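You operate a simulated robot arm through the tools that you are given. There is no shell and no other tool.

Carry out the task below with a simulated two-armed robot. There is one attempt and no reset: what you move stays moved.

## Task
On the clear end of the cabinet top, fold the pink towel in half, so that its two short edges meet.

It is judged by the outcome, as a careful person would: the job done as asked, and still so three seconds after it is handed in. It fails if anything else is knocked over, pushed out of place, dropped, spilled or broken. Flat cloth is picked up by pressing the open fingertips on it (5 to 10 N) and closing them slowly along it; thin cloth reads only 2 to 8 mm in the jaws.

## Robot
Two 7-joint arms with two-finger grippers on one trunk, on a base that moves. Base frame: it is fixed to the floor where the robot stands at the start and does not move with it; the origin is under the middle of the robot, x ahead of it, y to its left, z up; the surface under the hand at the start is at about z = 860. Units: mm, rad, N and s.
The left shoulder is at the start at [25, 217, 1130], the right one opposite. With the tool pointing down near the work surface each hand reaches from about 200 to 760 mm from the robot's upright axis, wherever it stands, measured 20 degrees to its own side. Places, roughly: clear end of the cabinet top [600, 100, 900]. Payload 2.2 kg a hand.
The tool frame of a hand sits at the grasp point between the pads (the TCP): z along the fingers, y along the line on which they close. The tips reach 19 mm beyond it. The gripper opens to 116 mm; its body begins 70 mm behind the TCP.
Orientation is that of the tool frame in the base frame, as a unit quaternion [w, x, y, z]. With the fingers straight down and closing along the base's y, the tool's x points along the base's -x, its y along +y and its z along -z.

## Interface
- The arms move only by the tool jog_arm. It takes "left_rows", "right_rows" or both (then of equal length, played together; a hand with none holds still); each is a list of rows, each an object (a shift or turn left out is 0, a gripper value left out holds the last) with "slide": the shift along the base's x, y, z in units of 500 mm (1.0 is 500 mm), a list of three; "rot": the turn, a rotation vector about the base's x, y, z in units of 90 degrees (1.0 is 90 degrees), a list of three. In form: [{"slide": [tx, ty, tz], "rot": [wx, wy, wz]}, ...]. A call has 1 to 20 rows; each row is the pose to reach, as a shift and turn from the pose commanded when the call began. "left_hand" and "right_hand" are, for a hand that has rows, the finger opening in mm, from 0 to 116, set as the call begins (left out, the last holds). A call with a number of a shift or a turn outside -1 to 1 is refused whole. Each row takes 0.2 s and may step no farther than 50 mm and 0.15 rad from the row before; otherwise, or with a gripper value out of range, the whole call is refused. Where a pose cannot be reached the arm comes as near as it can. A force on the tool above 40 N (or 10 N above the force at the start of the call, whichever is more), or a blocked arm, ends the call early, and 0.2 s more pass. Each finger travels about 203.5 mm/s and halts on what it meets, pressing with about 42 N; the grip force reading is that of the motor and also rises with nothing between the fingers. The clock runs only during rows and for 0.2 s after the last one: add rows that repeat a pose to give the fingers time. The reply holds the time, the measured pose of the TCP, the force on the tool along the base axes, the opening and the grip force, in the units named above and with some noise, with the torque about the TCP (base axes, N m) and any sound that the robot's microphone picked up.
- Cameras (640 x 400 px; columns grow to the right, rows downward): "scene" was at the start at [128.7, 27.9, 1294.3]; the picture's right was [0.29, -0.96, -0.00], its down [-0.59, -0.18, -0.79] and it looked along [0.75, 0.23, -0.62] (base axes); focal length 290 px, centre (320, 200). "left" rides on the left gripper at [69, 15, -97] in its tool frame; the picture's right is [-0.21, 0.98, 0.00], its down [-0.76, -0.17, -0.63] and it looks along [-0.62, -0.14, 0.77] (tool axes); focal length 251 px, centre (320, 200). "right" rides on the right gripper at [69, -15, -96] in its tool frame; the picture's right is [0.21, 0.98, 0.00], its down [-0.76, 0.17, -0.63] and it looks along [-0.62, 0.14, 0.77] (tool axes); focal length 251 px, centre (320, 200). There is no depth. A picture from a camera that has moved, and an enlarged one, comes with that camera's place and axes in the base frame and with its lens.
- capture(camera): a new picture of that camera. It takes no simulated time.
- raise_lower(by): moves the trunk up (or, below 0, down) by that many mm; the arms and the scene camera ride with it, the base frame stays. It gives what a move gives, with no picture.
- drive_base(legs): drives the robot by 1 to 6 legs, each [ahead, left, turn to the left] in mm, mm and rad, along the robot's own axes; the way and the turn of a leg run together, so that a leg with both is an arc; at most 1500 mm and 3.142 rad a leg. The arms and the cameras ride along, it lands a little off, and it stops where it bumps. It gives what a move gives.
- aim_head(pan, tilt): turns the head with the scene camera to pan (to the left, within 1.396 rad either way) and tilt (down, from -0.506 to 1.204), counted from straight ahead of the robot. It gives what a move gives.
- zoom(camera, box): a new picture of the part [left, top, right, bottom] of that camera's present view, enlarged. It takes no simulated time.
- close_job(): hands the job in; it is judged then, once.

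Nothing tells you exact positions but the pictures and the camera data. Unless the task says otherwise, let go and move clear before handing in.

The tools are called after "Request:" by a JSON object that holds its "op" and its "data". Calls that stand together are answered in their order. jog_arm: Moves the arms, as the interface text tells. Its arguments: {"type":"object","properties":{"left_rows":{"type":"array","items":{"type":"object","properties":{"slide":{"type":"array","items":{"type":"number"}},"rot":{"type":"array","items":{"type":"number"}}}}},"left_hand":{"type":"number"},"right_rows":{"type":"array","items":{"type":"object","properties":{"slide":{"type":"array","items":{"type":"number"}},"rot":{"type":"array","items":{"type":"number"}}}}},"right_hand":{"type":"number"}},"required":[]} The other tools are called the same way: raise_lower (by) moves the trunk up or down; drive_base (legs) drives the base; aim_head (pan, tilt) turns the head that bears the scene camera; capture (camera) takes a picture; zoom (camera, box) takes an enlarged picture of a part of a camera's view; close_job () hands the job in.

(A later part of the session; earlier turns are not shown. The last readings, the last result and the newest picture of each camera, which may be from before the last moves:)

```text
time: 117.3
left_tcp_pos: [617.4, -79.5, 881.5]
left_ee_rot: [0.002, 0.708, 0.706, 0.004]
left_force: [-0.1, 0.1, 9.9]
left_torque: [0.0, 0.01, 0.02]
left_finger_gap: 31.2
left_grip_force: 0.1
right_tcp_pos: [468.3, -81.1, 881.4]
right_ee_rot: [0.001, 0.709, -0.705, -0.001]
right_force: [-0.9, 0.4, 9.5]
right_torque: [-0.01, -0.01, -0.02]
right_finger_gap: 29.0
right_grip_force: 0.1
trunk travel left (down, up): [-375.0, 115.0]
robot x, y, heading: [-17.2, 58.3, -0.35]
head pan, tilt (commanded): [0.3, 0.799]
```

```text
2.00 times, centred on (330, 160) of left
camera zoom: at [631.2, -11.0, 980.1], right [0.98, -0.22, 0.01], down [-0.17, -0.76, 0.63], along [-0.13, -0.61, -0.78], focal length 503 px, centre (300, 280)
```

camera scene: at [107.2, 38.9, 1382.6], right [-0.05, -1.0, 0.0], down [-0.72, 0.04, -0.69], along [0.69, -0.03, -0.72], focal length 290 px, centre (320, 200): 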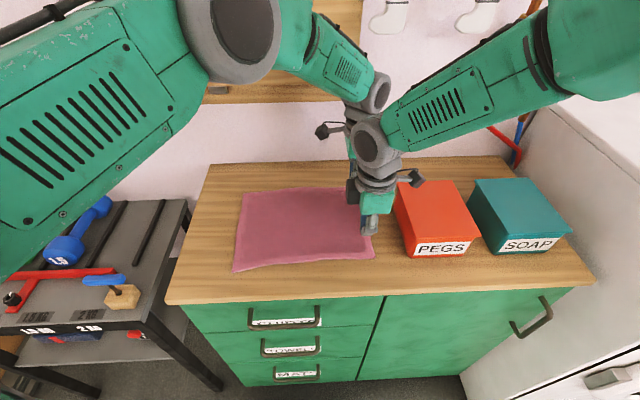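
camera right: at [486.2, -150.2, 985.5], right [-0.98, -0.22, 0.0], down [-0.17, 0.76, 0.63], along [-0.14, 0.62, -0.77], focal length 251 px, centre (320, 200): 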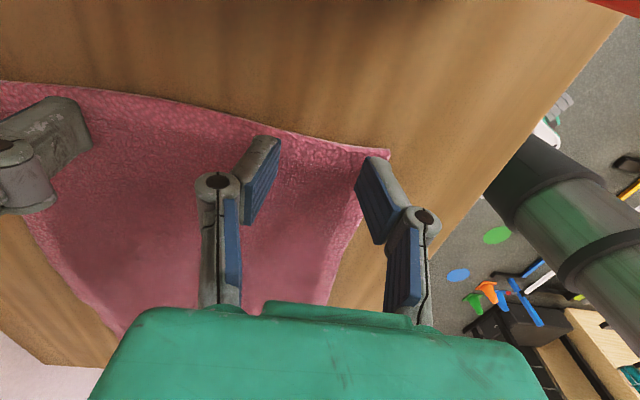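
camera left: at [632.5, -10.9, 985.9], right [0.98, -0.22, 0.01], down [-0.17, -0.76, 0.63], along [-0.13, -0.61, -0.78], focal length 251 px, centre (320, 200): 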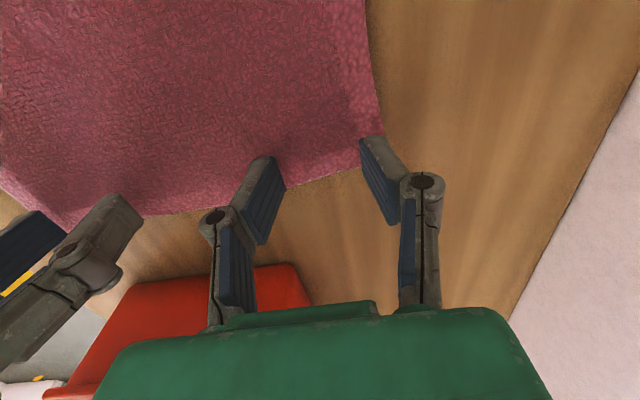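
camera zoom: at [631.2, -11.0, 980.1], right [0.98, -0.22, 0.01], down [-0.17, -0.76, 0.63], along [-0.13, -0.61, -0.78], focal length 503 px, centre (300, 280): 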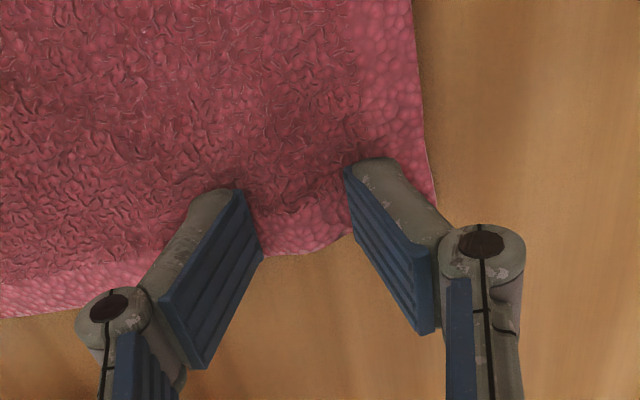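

Both tips press at about 9.7 N with the pads on the cloth right at the edge. Now I'll close slowly, checking the force at each step.

Request:
{"op": "jog_arm", "data": {"left_rows": [{"slide": [0, 0, 0]}], "right_rows": [{"slide": [0, 0, 0]}], "left_hand": 26, "right_hand": 26}}

Request:
{"op": "jog_arm", "data": {"left_rows": [{"slide": [0, 0, 0]}], "right_rows": [{"slide": [0, 0, 0]}], "left_hand": 22, "right_hand": 22}}

Request:
{"op": "jog_arm", "data": {"left_rows": [{"slide": [0, 0, 0]}], "right_rows": [{"slide": [0, 0, 0]}], "left_hand": 18, "right_hand": 18}}

Request:
{"op": "zoom", "data": {"camera": "right", "box": [200, 60, 460, 260]}}

Request:
{"op": "zoom", "data": {"camera": "left", "box": [200, 60, 460, 260]}}

```text
time: 117.7
left_tcp_pos: [616.3, -78.9, 881.0]
left_ee_rot: [0.0, 0.708, 0.707, 0.005]
left_force: [-0.2, 0.4, 9.9]
left_torque: [0.03, -0.04, 0.02]
left_finger_gap: 23.4
left_grip_force: 0.0
right_tcp_pos: [469.4, -82.2, 881.0]
right_ee_rot: [0.002, 0.709, -0.705, -0.001]
right_force: [-0.3, 1.0, 9.0]
right_torque: [0.04, 0.0, 0.0]
right_finger_gap: 24.4
right_grip_force: 0.0
trunk travel left (down, up): [-375.0, 115.0]
robot x, y, heading: [-20.6, 56.3, -0.349]
head pan, tilt (commanded): [0.3, 0.799]
```

```text
time: 118.1
left_tcp_pos: [617.4, -78.6, 881.0]
left_ee_rot: [0.001, 0.708, 0.706, 0.004]
left_force: [0.1, -0.5, 9.8]
left_torque: [0.0, -0.05, 0.01]
left_finger_gap: 19.3
left_grip_force: 0.0
right_tcp_pos: [470.1, -81.4, 881.2]
right_ee_rot: [0.001, 0.709, -0.705, -0.001]
right_force: [-1.4, 0.1, 8.1]
right_torque: [0.01, -0.01, 0.02]
right_finger_gap: 20.1
right_grip_force: 0.1
trunk travel left (down, up): [-375.0, 115.0]
robot x, y, heading: [-20.6, 56.6, -0.352]
head pan, tilt (commanded): [0.3, 0.799]
```

```text
time: 118.5
left_tcp_pos: [617.1, -79.2, 882.4]
left_ee_rot: [0.002, 0.708, 0.706, 0.003]
left_force: [0.8, -0.3, 6.2]
left_torque: [0.03, -0.06, 0.0]
left_finger_gap: 19.1
left_grip_force: 0.0
right_tcp_pos: [470.1, -80.8, 882.1]
right_ee_rot: [0.003, 0.71, -0.704, -0.001]
right_force: [0.1, 0.0, 4.9]
right_torque: [0.0, 0.0, 0.01]
right_finger_gap: 18.9
right_grip_force: 0.0
trunk travel left (down, up): [-375.0, 115.0]
robot x, y, heading: [-16.3, 55.4, -0.35]
head pan, tilt (commanded): [0.3, 0.799]
```

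```text
2.00 times, centred on (330, 160) of right
camera zoom: at [485.6, -149.5, 977.4], right [-0.98, -0.22, 0.0], down [-0.17, 0.76, 0.63], along [-0.14, 0.62, -0.77], focal length 503 px, centre (300, 280)
```

zoom: 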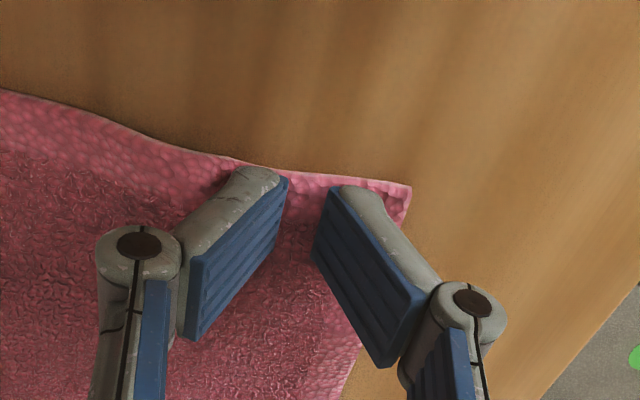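

```text
2.00 times, centred on (330, 160) of left
camera zoom: at [631.4, -10.9, 979.8], right [0.98, -0.22, 0.01], down [-0.17, -0.76, 0.63], along [-0.13, -0.61, -0.78], focal length 503 px, centre (300, 280)
```

zoom: 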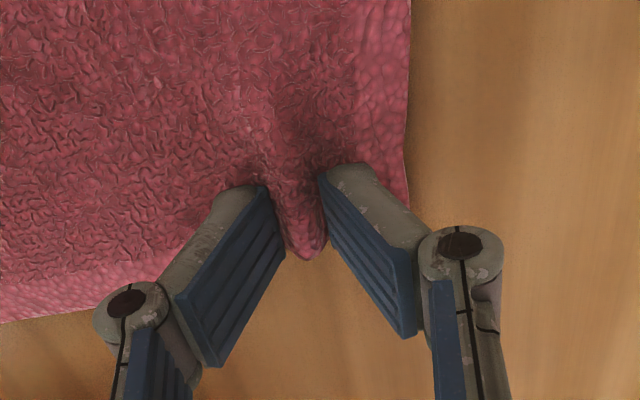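

A clear ridge is rising on the left and some gathering on the right. The force dropped a bit, so I'll press slightly more while I keep closing.

Request:
{"op": "jog_arm", "data": {"left_rows": [{"slide": [0, 0, -0.0015]}], "right_rows": [{"slide": [0, 0, -0.003]}]}}

Request:
{"op": "jog_arm", "data": {"left_rows": [{"slide": [0, 0, 0]}], "right_rows": [{"slide": [0, 0, 0]}], "left_hand": 15, "right_hand": 15}}

Request:
{"op": "jog_arm", "data": {"left_rows": [{"slide": [0, 0, 0]}], "right_rows": [{"slide": [0, 0, 0]}], "left_hand": 12, "right_hand": 12}}

Request:
{"op": "zoom", "data": {"camera": "right", "box": [200, 60, 460, 260]}}

Request:
{"op": "zoom", "data": {"camera": "left", "box": [200, 60, 460, 260]}}

```text
time: 118.9
left_tcp_pos: [616.2, -79.7, 881.1]
left_ee_rot: [0.002, 0.708, 0.707, 0.005]
left_force: [-0.1, -0.2, 10.4]
left_torque: [0.0, 0.03, -0.01]
left_finger_gap: 19.6
left_grip_force: 0.1
right_tcp_pos: [469.3, -81.2, 880.5]
right_ee_rot: [0.001, 0.71, -0.705, 0.0]
right_force: [-0.3, -0.3, 5.5]
right_torque: [0.01, 0.03, -0.02]
right_finger_gap: 15.6
right_grip_force: 3.7
trunk travel left (down, up): [-375.0, 115.0]
robot x, y, heading: [-17.8, 55.9, -0.352]
head pan, tilt (commanded): [0.3, 0.799]
```

```text
time: 119.3
left_tcp_pos: [616.8, -78.0, 882.2]
left_ee_rot: [0.002, 0.708, 0.706, 0.003]
left_force: [0.6, -0.1, 9.0]
left_torque: [-0.01, -0.04, -0.01]
left_finger_gap: 16.9
left_grip_force: 0.1
right_tcp_pos: [470.5, -80.8, 881.2]
right_ee_rot: [0.002, 0.709, -0.705, -0.001]
right_force: [0.7, 0.4, 4.8]
right_torque: [0.02, 0.01, -0.03]
right_finger_gap: 13.1
right_grip_force: 3.9
trunk travel left (down, up): [-375.0, 115.0]
robot x, y, heading: [-19.0, 55.1, -0.356]
head pan, tilt (commanded): [0.3, 0.799]
```

```text
time: 119.7
left_tcp_pos: [615.6, -79.6, 880.6]
left_ee_rot: [0.001, 0.708, 0.706, 0.005]
left_force: [1.2, -0.3, 12.0]
left_torque: [0.03, -0.05, 0.0]
left_finger_gap: 13.5
left_grip_force: 0.0
right_tcp_pos: [469.7, -81.5, 880.8]
right_ee_rot: [0.002, 0.709, -0.705, -0.001]
right_force: [1.1, -0.1, 2.8]
right_torque: [-0.02, -0.04, -0.01]
right_finger_gap: 9.3
right_grip_force: 3.4
trunk travel left (down, up): [-375.0, 115.0]
robot x, y, heading: [-21.1, 55.0, -0.35]
head pan, tilt (commanded): [0.3, 0.799]
```

```text
2.00 times, centred on (330, 160) of right
camera zoom: at [484.9, -149.5, 976.1], right [-0.98, -0.22, 0.0], down [-0.17, 0.76, 0.63], along [-0.14, 0.62, -0.77], focal length 503 px, centre (300, 280)
```

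zoom: 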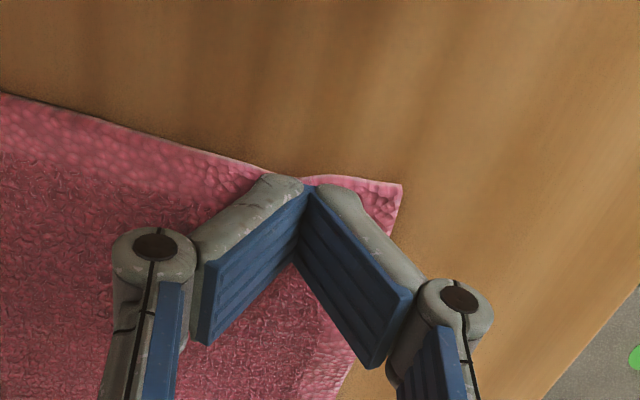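

```text
2.00 times, centred on (330, 160) of left
camera zoom: at [630.8, -10.9, 979.0], right [0.98, -0.22, 0.01], down [-0.17, -0.76, 0.63], along [-0.13, -0.61, -0.78], focal length 503 px, centre (300, 280)
```

zoom: 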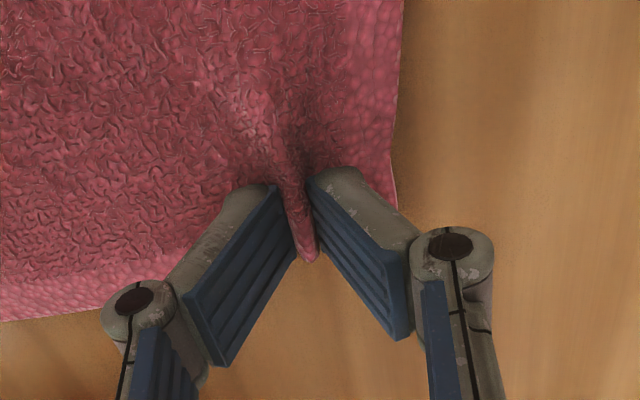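

The left gripper has a textbook ridge, so I'll close it fully. The right one seems to have slipped again; I'll hold it while I check.

Request:
{"op": "jog_arm", "data": {"left_rows": [{"slide": [0, 0, 0]}], "left_hand": 8}}

Request:
{"op": "jog_arm", "data": {"left_rows": [{"slide": [0, 0, 0]}, {"slide": [0, 0, 0]}], "left_hand": 2}}

Request:
{"op": "jog_arm", "data": {"left_rows": [{"slide": [0, 0, 0]}, {"slide": [0, 0, 0]}], "left_hand": 0}}

Request:
{"op": "zoom", "data": {"camera": "left", "box": [200, 60, 460, 260]}}

Request:
{"op": "zoom", "data": {"camera": "right", "box": [240, 100, 440, 240]}}

```text
time: 120.1
left_tcp_pos: [615.7, -79.0, 880.5]
left_ee_rot: [0.002, 0.708, 0.707, 0.004]
left_force: [1.4, 0.1, 14.8]
left_torque: [0.0, -0.06, 0.0]
left_finger_gap: 9.9
left_grip_force: 0.4
right_tcp_pos: [469.1, -81.7, 880.1]
right_ee_rot: [0.001, 0.71, -0.704, 0.0]
right_force: [-0.6, -1.0, 4.4]
right_torque: [0.02, -0.02, -0.01]
right_finger_gap: 9.1
right_grip_force: 3.2
trunk travel left (down, up): [-375.0, 115.0]
robot x, y, heading: [-20.6, 54.6, -0.35]
head pan, tilt (commanded): [0.3, 0.799]
```

```text
time: 120.7
left_tcp_pos: [617.0, -78.6, 881.3]
left_ee_rot: [0.002, 0.707, 0.707, 0.006]
left_force: [0.7, -0.6, 20.0]
left_torque: [0.01, 0.05, 0.01]
left_finger_gap: 4.3
left_grip_force: 33.2
right_tcp_pos: [469.3, -80.4, 880.7]
right_ee_rot: [0.001, 0.71, -0.705, 0.001]
right_force: [-0.5, 0.1, 9.4]
right_torque: [0.01, -0.04, -0.01]
right_finger_gap: 10.0
right_grip_force: 0.0
trunk travel left (down, up): [-375.0, 115.0]
robot x, y, heading: [-16.1, 55.1, -0.348]
head pan, tilt (commanded): [0.3, 0.799]
```

```text
time: 121.3
left_tcp_pos: [617.4, -79.4, 880.9]
left_ee_rot: [0.003, 0.708, 0.706, 0.005]
left_force: [1.7, -0.9, 20.8]
left_torque: [0.03, 0.03, -0.01]
left_finger_gap: 4.6
left_grip_force: 33.3
right_tcp_pos: [468.6, -82.9, 881.3]
right_ee_rot: [0.001, 0.71, -0.704, 0.0]
right_force: [0.1, 0.4, 9.3]
right_torque: [0.01, -0.02, -0.02]
right_finger_gap: 10.2
right_grip_force: 0.0
trunk travel left (down, up): [-375.0, 115.0]
robot x, y, heading: [-19.6, 57.5, -0.35]
head pan, tilt (commanded): [0.3, 0.799]
```

```text
2.00 times, centred on (330, 160) of left
camera zoom: at [630.6, -10.9, 979.5], right [0.98, -0.22, 0.01], down [-0.17, -0.76, 0.63], along [-0.13, -0.61, -0.78], focal length 503 px, centre (300, 280)
```

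zoom: 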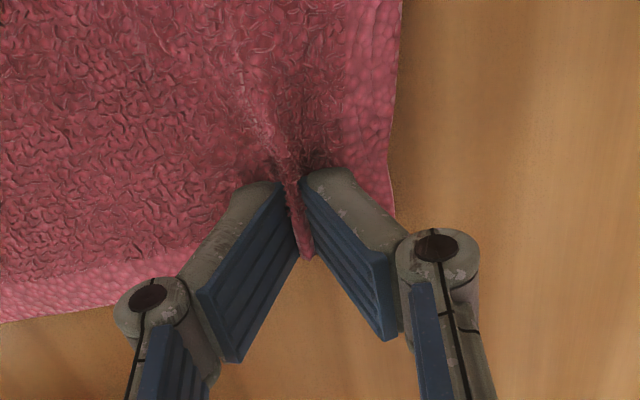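

```text
2.86 times, centred on (340, 170) of right
camera zoom: at [484.6, -149.5, 976.4], right [-0.98, -0.22, 0.0], down [-0.17, 0.76, 0.63], along [-0.14, 0.62, -0.77], focal length 718 px, centre (263, 286)
```

zoom: 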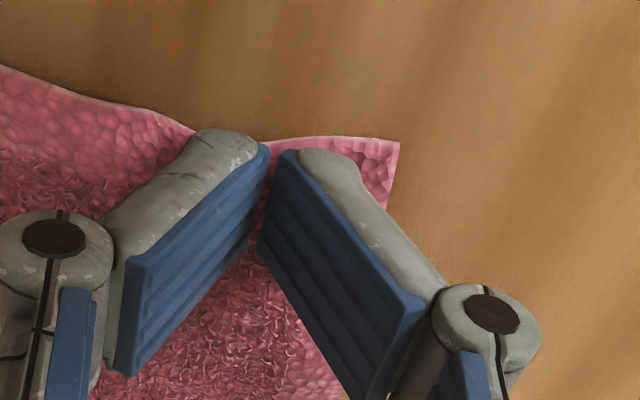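

The left hand has the cloth: the jaws read 4.6 mm at 33 N. The right slipped because its pressure sagged, so I'll lift it slightly, reopen a bit further inside the towel, and press harder this time.

Request:
{"op": "jog_arm", "data": {"left_rows": [{"slide": [0, 0, 0.002]}, {"slide": [0, 0, 0.004]}, {"slide": [0, 0, 0.005]}], "right_rows": [{"slide": [0, 0, 0.005]}, {"slide": [0, 0, 0.012]}, {"slide": [0, 0, 0.02]}]}}

Request:
{"op": "jog_arm", "data": {"right_rows": [{"slide": [0.006, 0.003, 0]}, {"slide": [0.014, 0.005, 0]}, {"slide": [0.014, 0.006, -0.005]}, {"slide": [0.014, 0.006, -0.01]}, {"slide": [0.014, 0.006, -0.012]}], "right_hand": 40}}

Request:
{"op": "zoom", "data": {"camera": "right", "box": [200, 60, 460, 260]}}

```text
time: 122.1
left_tcp_pos: [616.7, -78.6, 881.8]
left_ee_rot: [0.0, 0.708, 0.706, 0.004]
left_force: [0.6, -2.0, 9.4]
left_torque: [-0.03, 0.04, 0.02]
left_finger_gap: 4.6
left_grip_force: 33.3
right_tcp_pos: [468.3, -81.3, 889.5]
right_ee_rot: [0.001, 0.71, -0.705, -0.001]
right_force: [0.2, 0.3, -0.1]
right_torque: [0.03, 0.0, 0.04]
right_finger_gap: 11.8
right_grip_force: 0.0
trunk travel left (down, up): [-375.0, 115.0]
robot x, y, heading: [-19.0, 53.9, -0.352]
head pan, tilt (commanded): [0.3, 0.799]
```

```text
time: 123.3
left_tcp_pos: [617.8, -78.7, 882.8]
left_ee_rot: [0.0, 0.708, 0.707, 0.004]
left_force: [-1.1, -1.6, 1.9]
left_torque: [-0.03, 0.07, -0.02]
left_finger_gap: 4.6
left_grip_force: 32.9
right_tcp_pos: [477.7, -78.9, 883.1]
right_ee_rot: [0.002, 0.71, -0.705, -0.001]
right_force: [-1.1, 0.5, 4.5]
right_torque: [0.03, 0.0, -0.03]
right_finger_gap: 40.1
right_grip_force: 0.0
trunk travel left (down, up): [-375.0, 115.0]
robot x, y, heading: [-15.8, 58.2, -0.351]
head pan, tilt (commanded): [0.3, 0.799]
```

```text
2.00 times, centred on (330, 160) of right
camera zoom: at [492.5, -147.4, 979.5], right [-0.98, -0.22, 0.0], down [-0.17, 0.76, 0.63], along [-0.14, 0.62, -0.77], focal length 503 px, centre (300, 280)
```

zoom: 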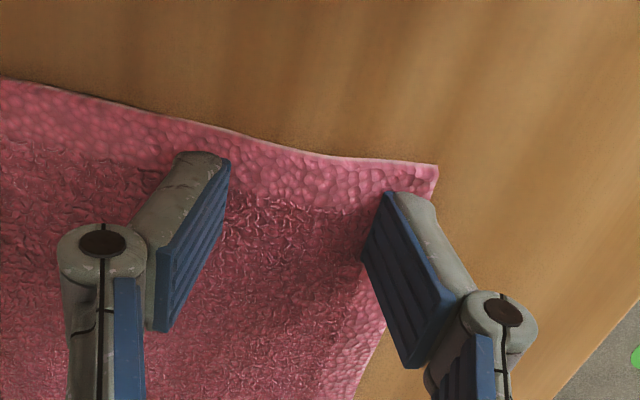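

The pads sit well on the cloth now. I'll increase the right press to about 11 N and close in steps, topping up the pressure.

Request:
{"op": "jog_arm", "data": {"right_rows": [{"slide": [0.004, 0, -0.001]}, {"slide": [0.004, 0, -0.003]}, {"slide": [0.004, 0, -0.003]}]}}

Request:
{"op": "jog_arm", "data": {"right_rows": [{"slide": [0, 0, -0.0005]}], "right_hand": 35}}

Request:
{"op": "jog_arm", "data": {"right_rows": [{"slide": [0, 0, -0.0005]}], "right_hand": 30}}

Request:
{"op": "zoom", "data": {"camera": "right", "box": [200, 60, 460, 260]}}

```text
time: 124.1
left_tcp_pos: [617.2, -79.0, 882.6]
left_ee_rot: [0.0, 0.708, 0.706, 0.004]
left_force: [-1.0, -0.1, 2.4]
left_torque: [0.01, 0.03, -0.02]
left_finger_gap: 4.5
left_grip_force: 33.3
right_tcp_pos: [479.1, -79.4, 883.5]
right_ee_rot: [0.001, 0.71, -0.704, 0.0]
right_force: [0.9, -1.8, 9.0]
right_torque: [0.0, -0.03, -0.02]
right_finger_gap: 40.8
right_grip_force: 0.1
trunk travel left (down, up): [-375.0, 115.0]
robot x, y, heading: [-18.3, 52.8, -0.347]
head pan, tilt (commanded): [0.3, 0.799]
```

```text
time: 124.5
left_tcp_pos: [617.1, -79.2, 882.8]
left_ee_rot: [0.001, 0.708, 0.707, 0.004]
left_force: [-0.5, -0.8, 2.5]
left_torque: [0.04, 0.08, 0.0]
left_finger_gap: 4.6
left_grip_force: 33.4
right_tcp_pos: [477.4, -79.4, 880.2]
right_ee_rot: [0.001, 0.709, -0.705, -0.001]
right_force: [0.4, -0.6, 10.0]
right_torque: [0.0, 0.02, 0.0]
right_finger_gap: 32.8
right_grip_force: 0.1
trunk travel left (down, up): [-375.0, 115.0]
robot x, y, heading: [-17.1, 54.1, -0.35]
head pan, tilt (commanded): [0.3, 0.799]
```

```text
time: 124.9
left_tcp_pos: [616.7, -78.7, 882.7]
left_ee_rot: [0.002, 0.708, 0.706, 0.005]
left_force: [-0.7, -0.1, 2.6]
left_torque: [0.03, 0.03, 0.0]
left_finger_gap: 4.3
left_grip_force: 33.2
right_tcp_pos: [478.4, -79.2, 882.1]
right_ee_rot: [0.002, 0.71, -0.705, 0.0]
right_force: [-0.3, -0.2, 10.6]
right_torque: [0.04, -0.06, -0.01]
right_finger_gap: 28.4
right_grip_force: 0.2
trunk travel left (down, up): [-375.0, 115.0]
robot x, y, heading: [-18.2, 57.4, -0.352]
head pan, tilt (commanded): [0.3, 0.799]
```

```text
2.00 times, centred on (330, 160) of right
camera zoom: at [494.3, -147.6, 977.7], right [-0.98, -0.22, 0.0], down [-0.17, 0.76, 0.63], along [-0.14, 0.62, -0.78], focal length 503 px, centre (300, 280)
```

zoom: 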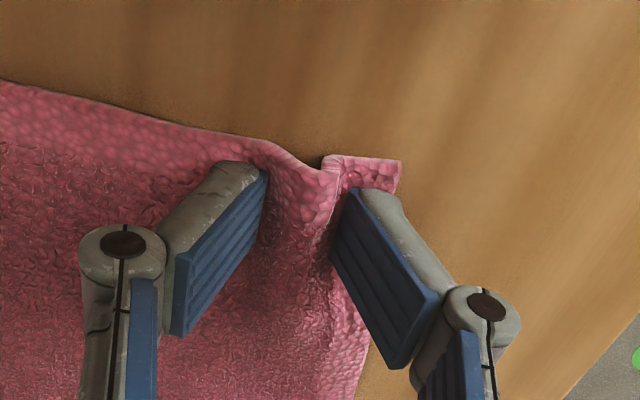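

A ridge is now rising between the right fingers too. I'll keep closing slowly while holding the pressure near 10 N.

Request:
{"op": "jog_arm", "data": {"right_rows": [{"slide": [0, 0, 0]}], "right_hand": 26}}

Request:
{"op": "jog_arm", "data": {"right_rows": [{"slide": [0, 0, -0.0005]}], "right_hand": 22}}

Request:
{"op": "jog_arm", "data": {"right_rows": [{"slide": [0, 0, -0.0005]}], "right_hand": 18}}

Request:
{"op": "zoom", "data": {"camera": "right", "box": [200, 60, 460, 260]}}

```text
time: 125.3
left_tcp_pos: [619.0, -79.2, 881.3]
left_ee_rot: [0.0, 0.707, 0.707, 0.005]
left_force: [-0.4, 0.9, 1.8]
left_torque: [-0.01, 0.08, 0.0]
left_finger_gap: 4.5
left_grip_force: 32.8
right_tcp_pos: [478.5, -79.6, 881.7]
right_ee_rot: [0.002, 0.71, -0.704, 0.0]
right_force: [0.6, 0.0, 9.8]
right_torque: [0.04, -0.01, -0.03]
right_finger_gap: 23.8
right_grip_force: 0.1
trunk travel left (down, up): [-375.0, 115.0]
robot x, y, heading: [-16.3, 55.8, -0.357]
head pan, tilt (commanded): [0.3, 0.799]
```

```text
time: 125.7
left_tcp_pos: [618.1, -79.4, 882.9]
left_ee_rot: [0.001, 0.708, 0.707, 0.004]
left_force: [-0.3, -0.1, 2.4]
left_torque: [-0.01, 0.07, -0.01]
left_finger_gap: 4.4
left_grip_force: 32.6
right_tcp_pos: [478.4, -79.2, 881.6]
right_ee_rot: [0.001, 0.71, -0.705, 0.0]
right_force: [-0.5, 0.2, 10.6]
right_torque: [0.01, -0.03, -0.02]
right_finger_gap: 20.1
right_grip_force: 0.1
trunk travel left (down, up): [-375.0, 115.0]
robot x, y, heading: [-20.9, 55.4, -0.347]
head pan, tilt (commanded): [0.3, 0.799]
```

```text
time: 126.1
left_tcp_pos: [617.3, -78.9, 883.2]
left_ee_rot: [0.0, 0.708, 0.707, 0.004]
left_force: [-1.3, 0.4, 2.1]
left_torque: [0.0, 0.07, 0.01]
left_finger_gap: 4.4
left_grip_force: 33.5
right_tcp_pos: [478.7, -79.7, 881.5]
right_ee_rot: [0.002, 0.71, -0.704, 0.0]
right_force: [0.4, -0.2, 10.3]
right_torque: [0.04, 0.02, 0.01]
right_finger_gap: 16.1
right_grip_force: 0.0
trunk travel left (down, up): [-375.0, 115.0]
robot x, y, heading: [-20.9, 54.8, -0.347]
head pan, tilt (commanded): [0.3, 0.799]
```

```text
2.00 times, centred on (330, 160) of right
camera zoom: at [493.9, -147.7, 977.4], right [-0.98, -0.22, 0.0], down [-0.17, 0.76, 0.63], along [-0.14, 0.62, -0.77], focal length 503 px, centre (300, 280)
```

zoom: 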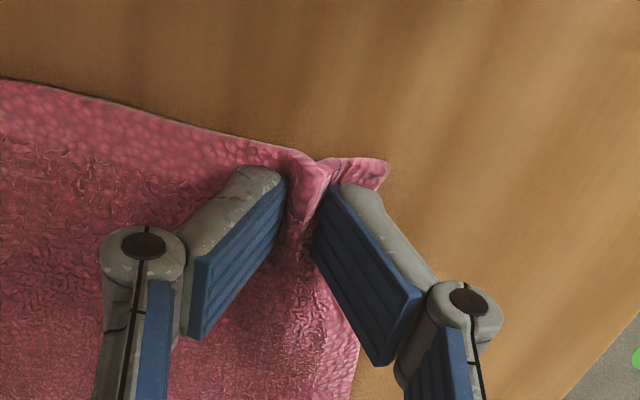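

The ridge is well caught between the right pads. I'll continue closing onto it.

Request:
{"op": "jog_arm", "data": {"right_rows": [{"slide": [0, 0, 0]}], "right_hand": 13}}

Request:
{"op": "jog_arm", "data": {"right_rows": [{"slide": [0, 0, 0]}], "right_hand": 9}}

Request:
{"op": "jog_arm", "data": {"right_rows": [{"slide": [0, 0, 0]}, {"slide": [0, 0, 0]}], "right_hand": 4}}

Request:
{"op": "jog_arm", "data": {"right_rows": [{"slide": [0, 0, 0]}, {"slide": [0, 0, 0]}], "right_hand": 0}}

Request:
{"op": "zoom", "data": {"camera": "right", "box": [200, 60, 460, 260]}}

```text
time: 126.5
left_tcp_pos: [617.5, -78.2, 882.7]
left_ee_rot: [0.0, 0.708, 0.706, 0.004]
left_force: [-0.2, -0.8, 1.5]
left_torque: [0.01, 0.03, 0.03]
left_finger_gap: 4.6
left_grip_force: 33.4
right_tcp_pos: [478.2, -79.4, 882.4]
right_ee_rot: [0.001, 0.71, -0.705, 0.0]
right_force: [0.8, -0.8, 8.3]
right_torque: [0.01, -0.02, 0.01]
right_finger_gap: 14.2
right_grip_force: 0.0
trunk travel left (down, up): [-375.0, 115.0]
robot x, y, heading: [-21.9, 53.6, -0.351]
head pan, tilt (commanded): [0.3, 0.799]
```

```text
time: 126.9
left_tcp_pos: [618.1, -78.9, 883.3]
left_ee_rot: [0.002, 0.708, 0.707, 0.004]
left_force: [-0.1, 0.2, 1.2]
left_torque: [-0.03, 0.07, 0.02]
left_finger_gap: 4.4
left_grip_force: 33.0
right_tcp_pos: [477.3, -79.6, 882.7]
right_ee_rot: [0.001, 0.71, -0.705, 0.0]
right_force: [0.9, 0.4, 9.6]
right_torque: [0.0, -0.02, -0.01]
right_finger_gap: 9.5
right_grip_force: 0.1
trunk travel left (down, up): [-375.0, 115.0]
robot x, y, heading: [-18.4, 57.5, -0.348]
head pan, tilt (commanded): [0.3, 0.799]
```

```text
time: 127.5
left_tcp_pos: [618.1, -78.6, 883.7]
left_ee_rot: [0.002, 0.707, 0.707, 0.004]
left_force: [-0.3, -0.6, 2.1]
left_torque: [0.01, 0.07, -0.02]
left_finger_gap: 4.5
left_grip_force: 33.2
right_tcp_pos: [479.4, -79.4, 882.3]
right_ee_rot: [0.002, 0.71, -0.704, 0.0]
right_force: [1.3, 0.4, 11.3]
right_torque: [0.03, -0.02, -0.01]
right_finger_gap: 7.2
right_grip_force: 2.1
trunk travel left (down, up): [-375.0, 115.0]
robot x, y, heading: [-17.2, 52.8, -0.348]
head pan, tilt (commanded): [0.3, 0.799]
```

```text
time: 128.1
left_tcp_pos: [618.0, -78.5, 883.5]
left_ee_rot: [0.001, 0.708, 0.707, 0.004]
left_force: [-0.1, -0.4, 1.7]
left_torque: [0.04, 0.09, 0.03]
left_finger_gap: 4.7
left_grip_force: 33.1
right_tcp_pos: [478.3, -79.0, 882.3]
right_ee_rot: [0.002, 0.71, -0.704, 0.0]
right_force: [1.4, 0.4, 14.8]
right_torque: [-0.02, 0.02, 0.01]
right_finger_gap: 4.6
right_grip_force: 33.5
trunk travel left (down, up): [-375.0, 115.0]
robot x, y, heading: [-20.3, 55.0, -0.35]
head pan, tilt (commanded): [0.3, 0.799]
```

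```text
2.00 times, centred on (330, 160) of right
camera zoom: at [493.7, -147.6, 977.7], right [-0.98, -0.22, 0.0], down [-0.17, 0.76, 0.63], along [-0.14, 0.62, -0.78], focal length 503 px, centre (300, 280)
```

zoom: 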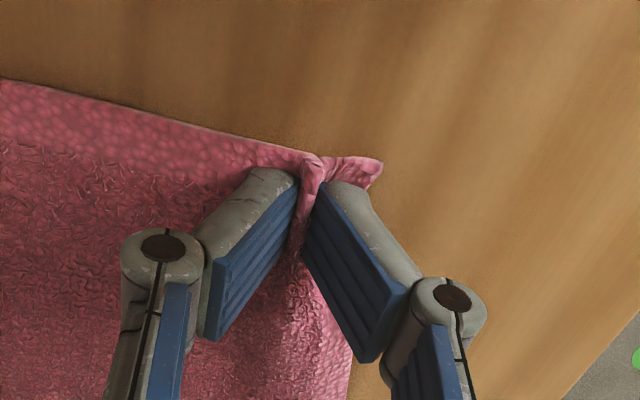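

Both hands now hold the cloth (4.7 and 4.6 mm in the jaws). I'll lift the right edge gently along an arc about the future crease.

Request:
{"op": "jog_arm", "data": {"left_rows": [{"slide": [0, 0.0005, 0.008]}, {"slide": [0, 0.002, 0.02]}, {"slide": [0, 0.005, 0.036]}, {"slide": [0, 0.01, 0.052]}, {"slide": [0, 0.016, 0.068]}, {"slide": [0, 0.022, 0.084]}, {"slide": [0, 0.029, 0.1]}, {"slide": [0, 0.036, 0.116]}, {"slide": [0, 0.044, 0.132]}, {"slide": [0, 0.052, 0.147]}, {"slide": [0, 0.06, 0.16]}, {"slide": [0, 0.068, 0.171]}, {"slide": [0, 0.075, 0.179]}, {"slide": [0, 0.08, 0.184]}, {"slide": [0, 0.082, 0.186]}], "right_rows": [{"slide": [0, 0.0005, 0.008]}, {"slide": [0, 0.002, 0.02]}, {"slide": [0, 0.005, 0.036]}, {"slide": [0, 0.01, 0.052]}, {"slide": [0, 0.016, 0.068]}, {"slide": [0, 0.022, 0.084]}, {"slide": [0, 0.029, 0.1]}, {"slide": [0, 0.036, 0.116]}, {"slide": [0, 0.044, 0.132]}, {"slide": [0, 0.052, 0.147]}, {"slide": [0, 0.06, 0.16]}, {"slide": [0, 0.068, 0.171]}, {"slide": [0, 0.075, 0.179]}, {"slide": [0, 0.08, 0.184]}, {"slide": [0, 0.082, 0.186]}]}}

Request:
{"op": "capture", "data": {"camera": "scene"}}

Request:
{"op": "capture", "data": {"camera": "left"}}

Request:
{"op": "capture", "data": {"camera": "right"}}

```text
time: 131.3
left_tcp_pos: [618.3, -36.7, 975.9]
left_ee_rot: [0.002, 0.707, 0.707, 0.003]
left_force: [0.5, 0.4, -0.2]
left_torque: [-0.02, 0.01, 0.01]
left_finger_gap: 4.5
left_grip_force: 32.9
right_tcp_pos: [479.9, -44.4, 972.9]
right_ee_rot: [-0.002, -0.704, 0.71, 0.006]
right_force: [1.1, -0.1, 0.4]
right_torque: [0.0, -0.03, 0.0]
right_finger_gap: 4.5
right_grip_force: 32.6
trunk travel left (down, up): [-375.0, 115.0]
robot x, y, heading: [-17.9, 55.0, -0.349]
head pan, tilt (commanded): [0.3, 0.799]
```

```text
taken
camera scene: at [107.2, 39.4, 1382.5], right [-0.05, -1.0, 0.0], down [-0.72, 0.04, -0.69], along [0.69, -0.03, -0.72], focal length 290 px, centre (320, 200)
```

scene: 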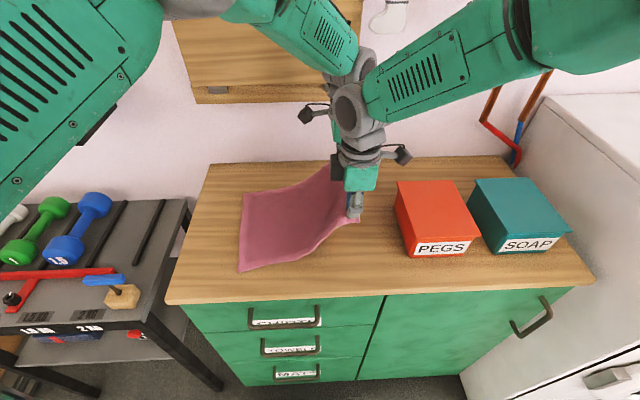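

```text
taken
camera left: at [631.9, 31.1, 1072.9], right [0.98, -0.22, 0.01], down [-0.17, -0.76, 0.63], along [-0.13, -0.61, -0.78], focal length 251 px, centre (320, 200)
```

left: 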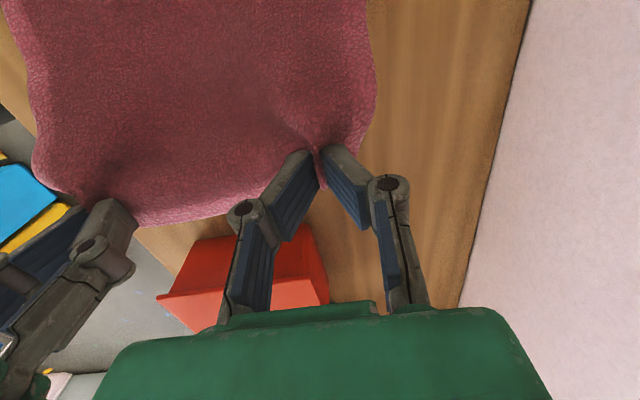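

```text
taken
camera right: at [495.5, -113.4, 1067.2], right [-0.98, -0.21, 0.01], down [-0.15, 0.75, 0.64], along [-0.14, 0.62, -0.77], focal length 251 px, centre (320, 200)
```

right: 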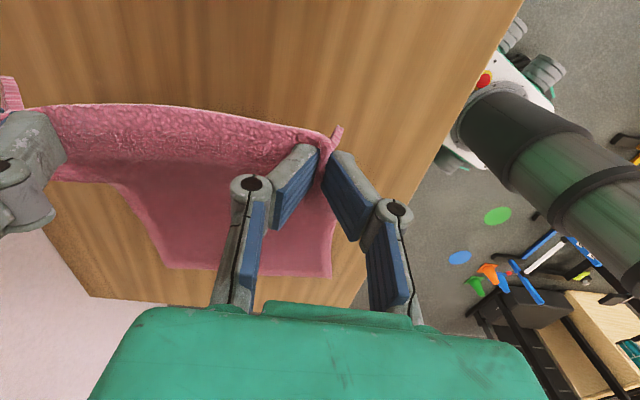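

Both hands carry the edge cleanly and the other half lies undisturbed. Now I'll slide the whole robot left in small gentle legs, carrying the edge over the crease.

Request:
{"op": "drive_base", "data": {"legs": [[-5.1, 14.1, 0], [-5.1, 14.1, 0], [-5.1, 14.1, 0], [-5.1, 14.1, 0], [-5.1, 14.1, 0], [-5.1, 14.1, 0]]}}

Request:
{"op": "capture", "data": {"camera": "scene"}}

```text
time: 134.0
left_tcp_pos: [616.9, 49.2, 975.0]
left_ee_rot: [0.001, 0.707, 0.707, 0.005]
left_force: [-0.6, 0.3, -0.1]
left_torque: [0.02, 0.02, -0.01]
left_finger_gap: 4.4
left_grip_force: 33.2
right_tcp_pos: [479.4, 45.6, 973.7]
right_ee_rot: [0.0, -0.706, 0.708, 0.005]
right_force: [-0.1, 0.5, -0.6]
right_torque: [0.02, -0.03, 0.04]
right_finger_gap: 4.7
right_grip_force: 33.0
trunk travel left (down, up): [-375.0, 115.0]
robot x, y, heading: [-21.1, 144.7, -0.35]
head pan, tilt (commanded): [0.3, 0.799]
```

```text
taken
camera scene: at [109.1, 130.7, 1382.3], right [-0.05, -1.0, 0.0], down [-0.72, 0.03, -0.69], along [0.69, -0.03, -0.72], focal length 290 px, centre (320, 200)
```

scene: 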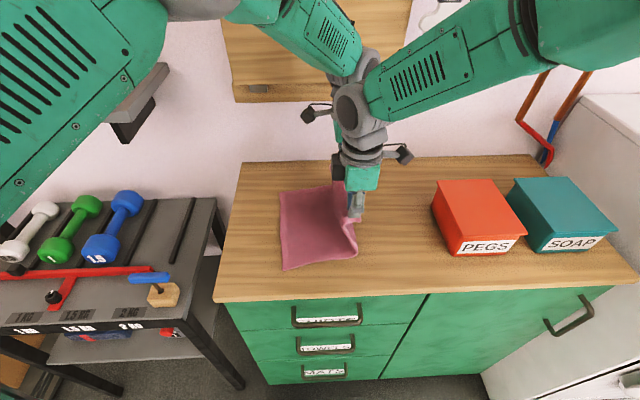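

The hands are now above the crease line and the lower half is still flat in place. I'll continue left with six more small legs.

Request:
{"op": "drive_base", "data": {"legs": [[-5.1, 14.1, 0], [-5.1, 14.1, 0], [-5.1, 14.1, 0], [-5.1, 14.1, 0], [-5.1, 14.1, 0], [-5.1, 14.1, 0]]}}

Request:
{"op": "jog_arm", "data": {"left_rows": [{"slide": [0, 0, 0]}, {"slide": [0, 0, 0]}, {"slide": [0, 0, 0]}, {"slide": [0, 0, 0]}, {"slide": [0, 0, 0]}]}}

Request:
{"op": "aim_head", "data": {"pan": 0.35, "tilt": 0.85}}

Request:
{"op": "capture", "data": {"camera": "scene"}}

Request:
{"op": "capture", "data": {"camera": "left"}}

Request:
{"op": "capture", "data": {"camera": "right"}}

```text
time: 136.6
left_tcp_pos: [611.0, 133.7, 978.1]
left_ee_rot: [0.0, 0.708, 0.707, 0.008]
left_force: [-1.5, 1.0, 0.3]
left_torque: [0.03, 0.05, -0.02]
left_finger_gap: 4.5
left_grip_force: 33.5
right_tcp_pos: [474.6, 130.8, 975.5]
right_ee_rot: [-0.002, 0.707, -0.707, -0.003]
right_force: [0.1, 0.0, 0.7]
right_torque: [0.03, 0.02, 0.0]
right_finger_gap: 4.1
right_grip_force: 32.5
trunk travel left (down, up): [-375.0, 115.0]
robot x, y, heading: [-17.9, 229.7, -0.35]
head pan, tilt (commanded): [0.3, 0.799]
```

```text
time: 137.8
left_tcp_pos: [603.7, 123.0, 981.4]
left_ee_rot: [-0.001, 0.708, 0.706, 0.015]
left_force: [0.0, -0.3, -0.1]
left_torque: [0.05, 0.01, 0.02]
left_finger_gap: 4.5
left_grip_force: 33.2
right_tcp_pos: [466.6, 120.0, 980.0]
right_ee_rot: [0.009, -0.706, 0.708, 0.003]
right_force: [0.5, -0.1, 0.5]
right_torque: [0.04, -0.01, -0.04]
right_finger_gap: 4.7
right_grip_force: 33.1
trunk travel left (down, up): [-375.0, 115.0]
robot x, y, heading: [-20.3, 232.8, -0.348]
head pan, tilt (commanded): [0.3, 0.799]
```

```text
time: 138.4
left_tcp_pos: [603.2, 125.8, 981.6]
left_ee_rot: [0.001, 0.708, 0.706, 0.014]
left_force: [0.5, 0.5, -0.6]
left_torque: [0.03, 0.01, 0.02]
left_finger_gap: 4.6
left_grip_force: 32.5
right_tcp_pos: [466.4, 124.3, 978.7]
right_ee_rot: [-0.007, 0.708, -0.706, 0.0]
right_force: [0.0, -1.0, 0.0]
right_torque: [0.01, 0.01, -0.02]
right_finger_gap: 4.5
right_grip_force: 32.9
trunk travel left (down, up): [-375.0, 115.0]
robot x, y, heading: [-18.9, 230.4, -0.347]
head pan, tilt (commanded): [0.351, 0.85]
```

```text
taken
camera scene: at [103.8, 219.1, 1378.6], right [0.0, -1.0, 0.0], down [-0.75, 0.0, -0.66], along [0.66, 0.0, -0.75], focal length 290 px, centre (320, 200)
```

scene: 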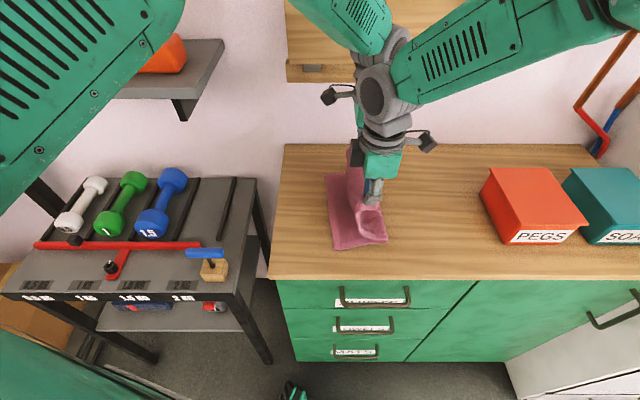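

```text
taken
camera left: at [616.8, 192.9, 1080.6], right [0.98, -0.22, 0.02], down [-0.18, -0.77, 0.61], along [-0.12, -0.6, -0.79], focal length 251 px, centre (320, 200)
```

left: 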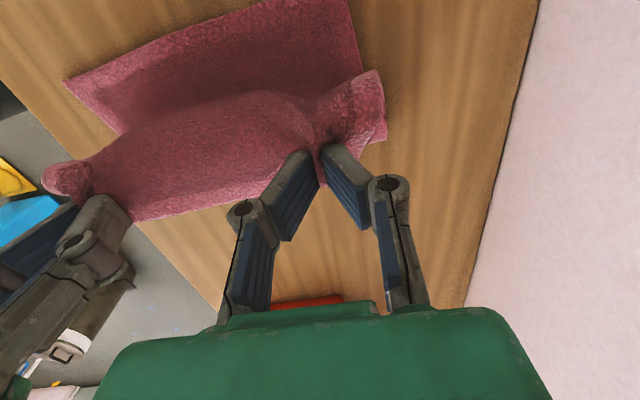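

```text
taken
camera right: at [481.2, 54.6, 1074.0], right [-0.98, -0.22, -0.01], down [-0.17, 0.75, 0.64], along [-0.13, 0.63, -0.77], focal length 251 px, centre (320, 200)
```

right: 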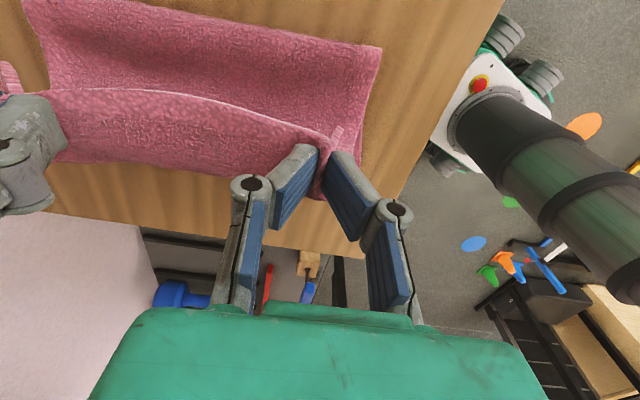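

The edge has been carried past the crease. I'll let the sway settle and measure the lower-left corners precisely before laying it down.

Request:
{"op": "jog_arm", "data": {"left_rows": [{"slide": [0, 0, 0]}, {"slide": [0, 0, 0]}, {"slide": [0, 0, 0]}, {"slide": [0, 0, 0]}, {"slide": [0, 0, 0]}, {"slide": [0, 0, 0]}, {"slide": [0, 0, 0]}, {"slide": [0, 0, 0]}, {"slide": [0, 0, 0]}, {"slide": [0, 0, 0]}, {"slide": [0, 0, 0]}, {"slide": [0, 0, 0]}, {"slide": [0, 0, 0]}, {"slide": [0, 0, 0]}, {"slide": [0, 0, 0]}, {"slide": [0, 0, 0]}, {"slide": [0, 0, 0]}, {"slide": [0, 0, 0]}, {"slide": [0, 0, 0]}, {"slide": [0, 0, 0]}]}}

Request:
{"op": "zoom", "data": {"camera": "scene", "box": [290, 150, 430, 270]}}

Request:
{"op": "capture", "data": {"camera": "left"}}

Request:
{"op": "capture", "data": {"camera": "right"}}

```text
time: 142.6
left_tcp_pos: [607.1, 133.5, 982.1]
left_ee_rot: [0.002, 0.707, 0.707, 0.012]
left_force: [-0.4, 0.4, -0.1]
left_torque: [-0.01, 0.03, -0.01]
left_finger_gap: 4.4
left_grip_force: 33.0
right_tcp_pos: [470.8, 128.8, 980.1]
right_ee_rot: [-0.006, 0.708, -0.706, -0.001]
right_force: [0.2, -0.1, 0.3]
right_torque: [0.01, -0.06, -0.02]
right_finger_gap: 4.3
right_grip_force: 33.7
trunk travel left (down, up): [-375.0, 115.0]
robot x, y, heading: [-18.0, 232.7, -0.346]
head pan, tilt (commanded): [0.351, 0.85]
```

```text
3.33 times, centred on (360, 210) of scene
camera zoom: at [104.8, 221.8, 1378.5], right [0.0, -1.0, 0.0], down [-0.75, 0.0, -0.66], along [0.66, 0.0, -0.75], focal length 965 px, centre (187, 167)
```

zoom: 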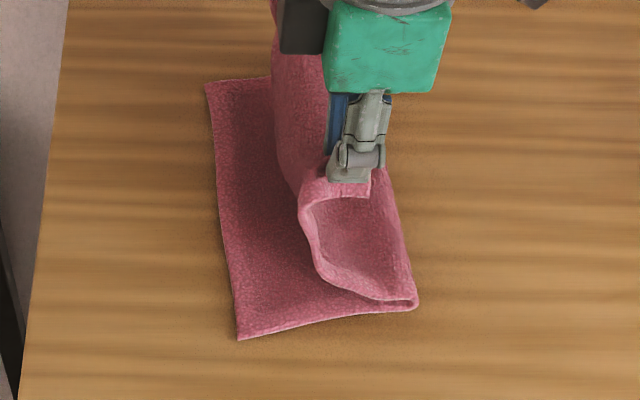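

```text
taken
camera left: at [619.7, 200.0, 1079.7], right [0.98, -0.22, 0.02], down [-0.18, -0.76, 0.62], along [-0.12, -0.61, -0.79], focal length 251 px, centre (320, 200)
```

left: 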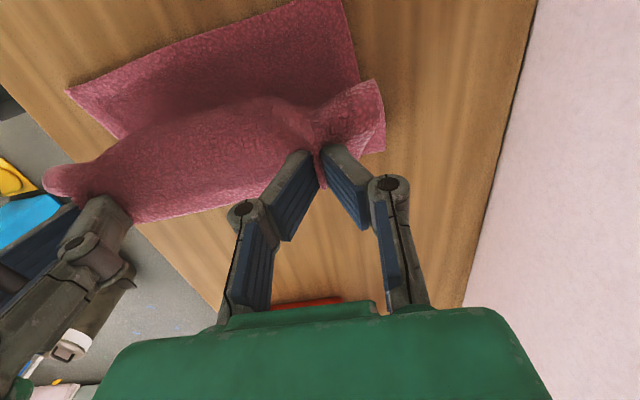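

```text
taken
camera right: at [483.8, 60.5, 1074.0], right [-0.98, -0.22, -0.01], down [-0.17, 0.75, 0.64], along [-0.13, 0.62, -0.77], focal length 251 px, centre (320, 200)
```

right: 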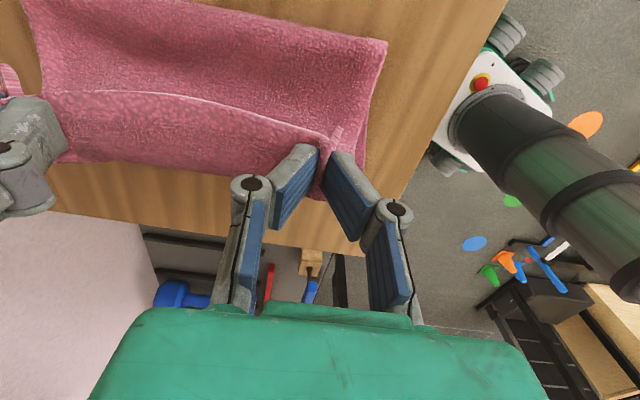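

The view is clear: the lower layer's left edge runs from D(417,190) to A(642,208), and the edge in hand hangs above it. I'll now lower it toward that edge, leaning the hands slightly outward.

Request:
{"op": "jog_arm", "data": {"left_rows": [{"slide": [0, 0.004, -0.005], "rot": [-0.005, 0, 0]}, {"slide": [0, 0.012, -0.015], "rot": [-0.015, 0, 0]}, {"slide": [0.001, 0.022, -0.028], "rot": [-0.028, 0, 0]}, {"slide": [0.001, 0.034, -0.043], "rot": [-0.043, 0, 0]}, {"slide": [0.001, 0.045, -0.057], "rot": [-0.058, 0, 0]}, {"slide": [0.002, 0.057, -0.072], "rot": [-0.073, 0, 0]}, {"slide": [0.002, 0.068, -0.087], "rot": [-0.088, 0, 0]}, {"slide": [0.002, 0.08, -0.102], "rot": [-0.103, 0, 0]}, {"slide": [0.003, 0.092, -0.116], "rot": [-0.118, 0, 0]}, {"slide": [0.003, 0.102, -0.13], "rot": [-0.132, 0, 0]}, {"slide": [0.003, 0.112, -0.143], "rot": [-0.145, 0, 0]}, {"slide": [0.004, 0.12, -0.153], "rot": [-0.155, 0, 0]}, {"slide": [0.004, 0.126, -0.161], "rot": [-0.163, 0, 0]}, {"slide": [0.004, 0.129, -0.164], "rot": [-0.167, 0, 0]}, {"slide": [0.004, 0.129, -0.164], "rot": [-0.167, 0, 0]}], "right_rows": [{"slide": [0, 0.003, -0.005], "rot": [-0.005, 0, 0]}, {"slide": [-0.001, 0.01, -0.014], "rot": [-0.015, 0, 0]}, {"slide": [-0.002, 0.018, -0.027], "rot": [-0.028, 0, 0]}, {"slide": [-0.004, 0.028, -0.042], "rot": [-0.043, 0, 0]}, {"slide": [-0.005, 0.037, -0.056], "rot": [-0.058, 0, 0]}, {"slide": [-0.006, 0.047, -0.07], "rot": [-0.073, 0, 0]}, {"slide": [-0.007, 0.056, -0.085], "rot": [-0.088, 0, 0]}, {"slide": [-0.009, 0.066, -0.099], "rot": [-0.103, 0, 0]}, {"slide": [-0.01, 0.075, -0.114], "rot": [-0.118, 0, 0]}, {"slide": [-0.011, 0.084, -0.126], "rot": [-0.132, 0, 0]}, {"slide": [-0.012, 0.092, -0.139], "rot": [-0.145, 0, 0]}, {"slide": [-0.013, 0.099, -0.149], "rot": [-0.155, 0, 0]}, {"slide": [-0.014, 0.104, -0.157], "rot": [-0.163, 0, 0]}, {"slide": [-0.014, 0.106, -0.16], "rot": [-0.167, 0, 0]}, {"slide": [-0.014, 0.106, -0.16], "rot": [-0.167, 0, 0]}]}}

Request:
{"op": "capture", "data": {"camera": "scene"}}

Request:
{"op": "zoom", "data": {"camera": "scene", "box": [290, 150, 430, 270]}}

Request:
{"op": "capture", "data": {"camera": "left"}}

Request:
{"op": "capture", "data": {"camera": "right"}}

```text
time: 145.8
left_tcp_pos: [607.4, 198.0, 898.7]
left_ee_rot: [0.095, 0.701, 0.702, -0.081]
left_force: [-6.5, -0.8, 0.6]
left_torque: [-0.01, 0.19, 0.01]
left_finger_gap: 4.4
left_grip_force: 33.0
right_tcp_pos: [463.0, 182.8, 897.8]
right_ee_rot: [0.087, 0.702, -0.701, 0.093]
right_force: [6.9, 1.5, 0.9]
right_torque: [0.06, -0.17, 0.12]
right_finger_gap: 4.4
right_grip_force: 33.0
trunk travel left (down, up): [-375.0, 115.0]
robot x, y, heading: [-21.9, 234.0, -0.352]
head pan, tilt (commanded): [0.351, 0.85]
```

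```text
taken
camera scene: at [105.2, 223.0, 1378.5], right [0.0, -1.0, 0.0], down [-0.75, 0.0, -0.66], along [0.66, 0.0, -0.75], focal length 290 px, centre (320, 200)
```

scene: 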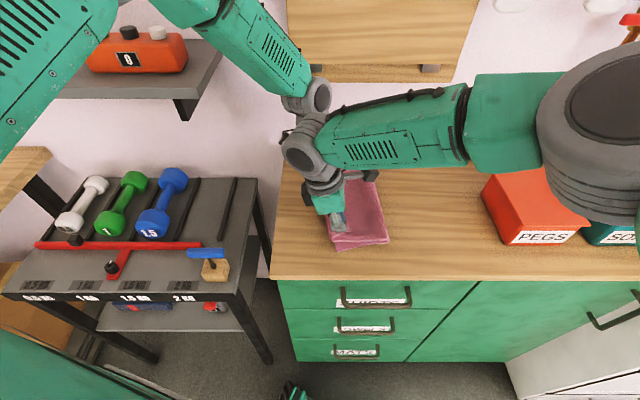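

```text
3.33 times, centred on (360, 210) of scene
camera zoom: at [105.2, 223.0, 1378.5], right [0.0, -1.0, 0.0], down [-0.75, 0.0, -0.66], along [0.66, 0.0, -0.75], focal length 965 px, centre (187, 167)
```

zoom: 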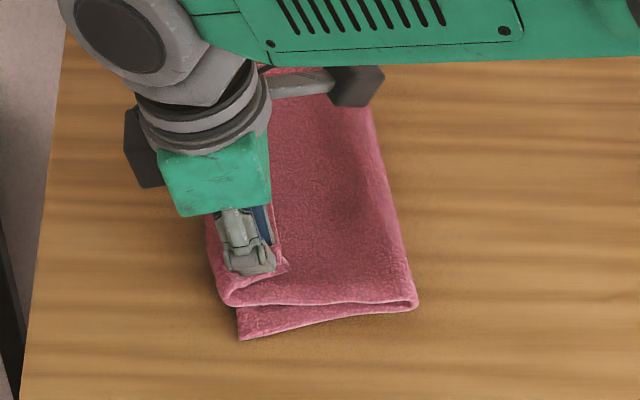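

```text
taken
camera left: at [620.8, 286.9, 976.3], right [0.98, -0.21, 0.07], down [-0.18, -0.58, 0.8], along [-0.12, -0.79, -0.6], focal length 251 px, centre (320, 200)
```

left: 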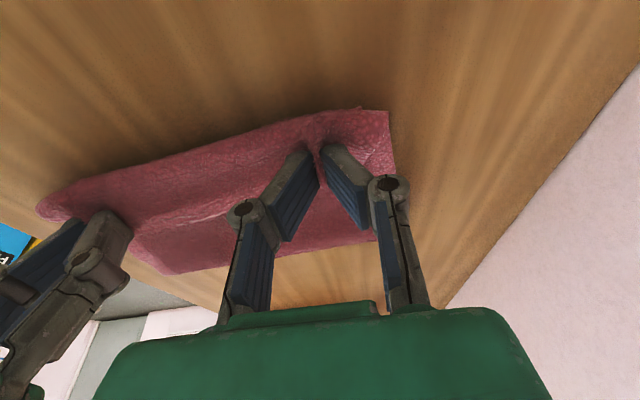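

```text
taken
camera right: at [476.7, 140.2, 1008.7], right [-0.98, -0.21, 0.05], down [-0.17, 0.89, 0.42], along [-0.13, 0.4, -0.91], focal length 251 px, centre (320, 200)
```

right: 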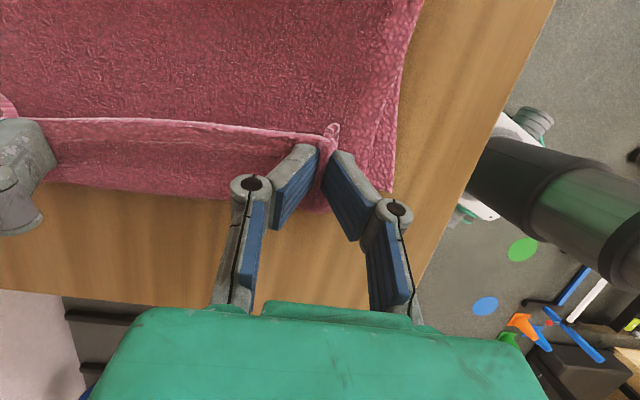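

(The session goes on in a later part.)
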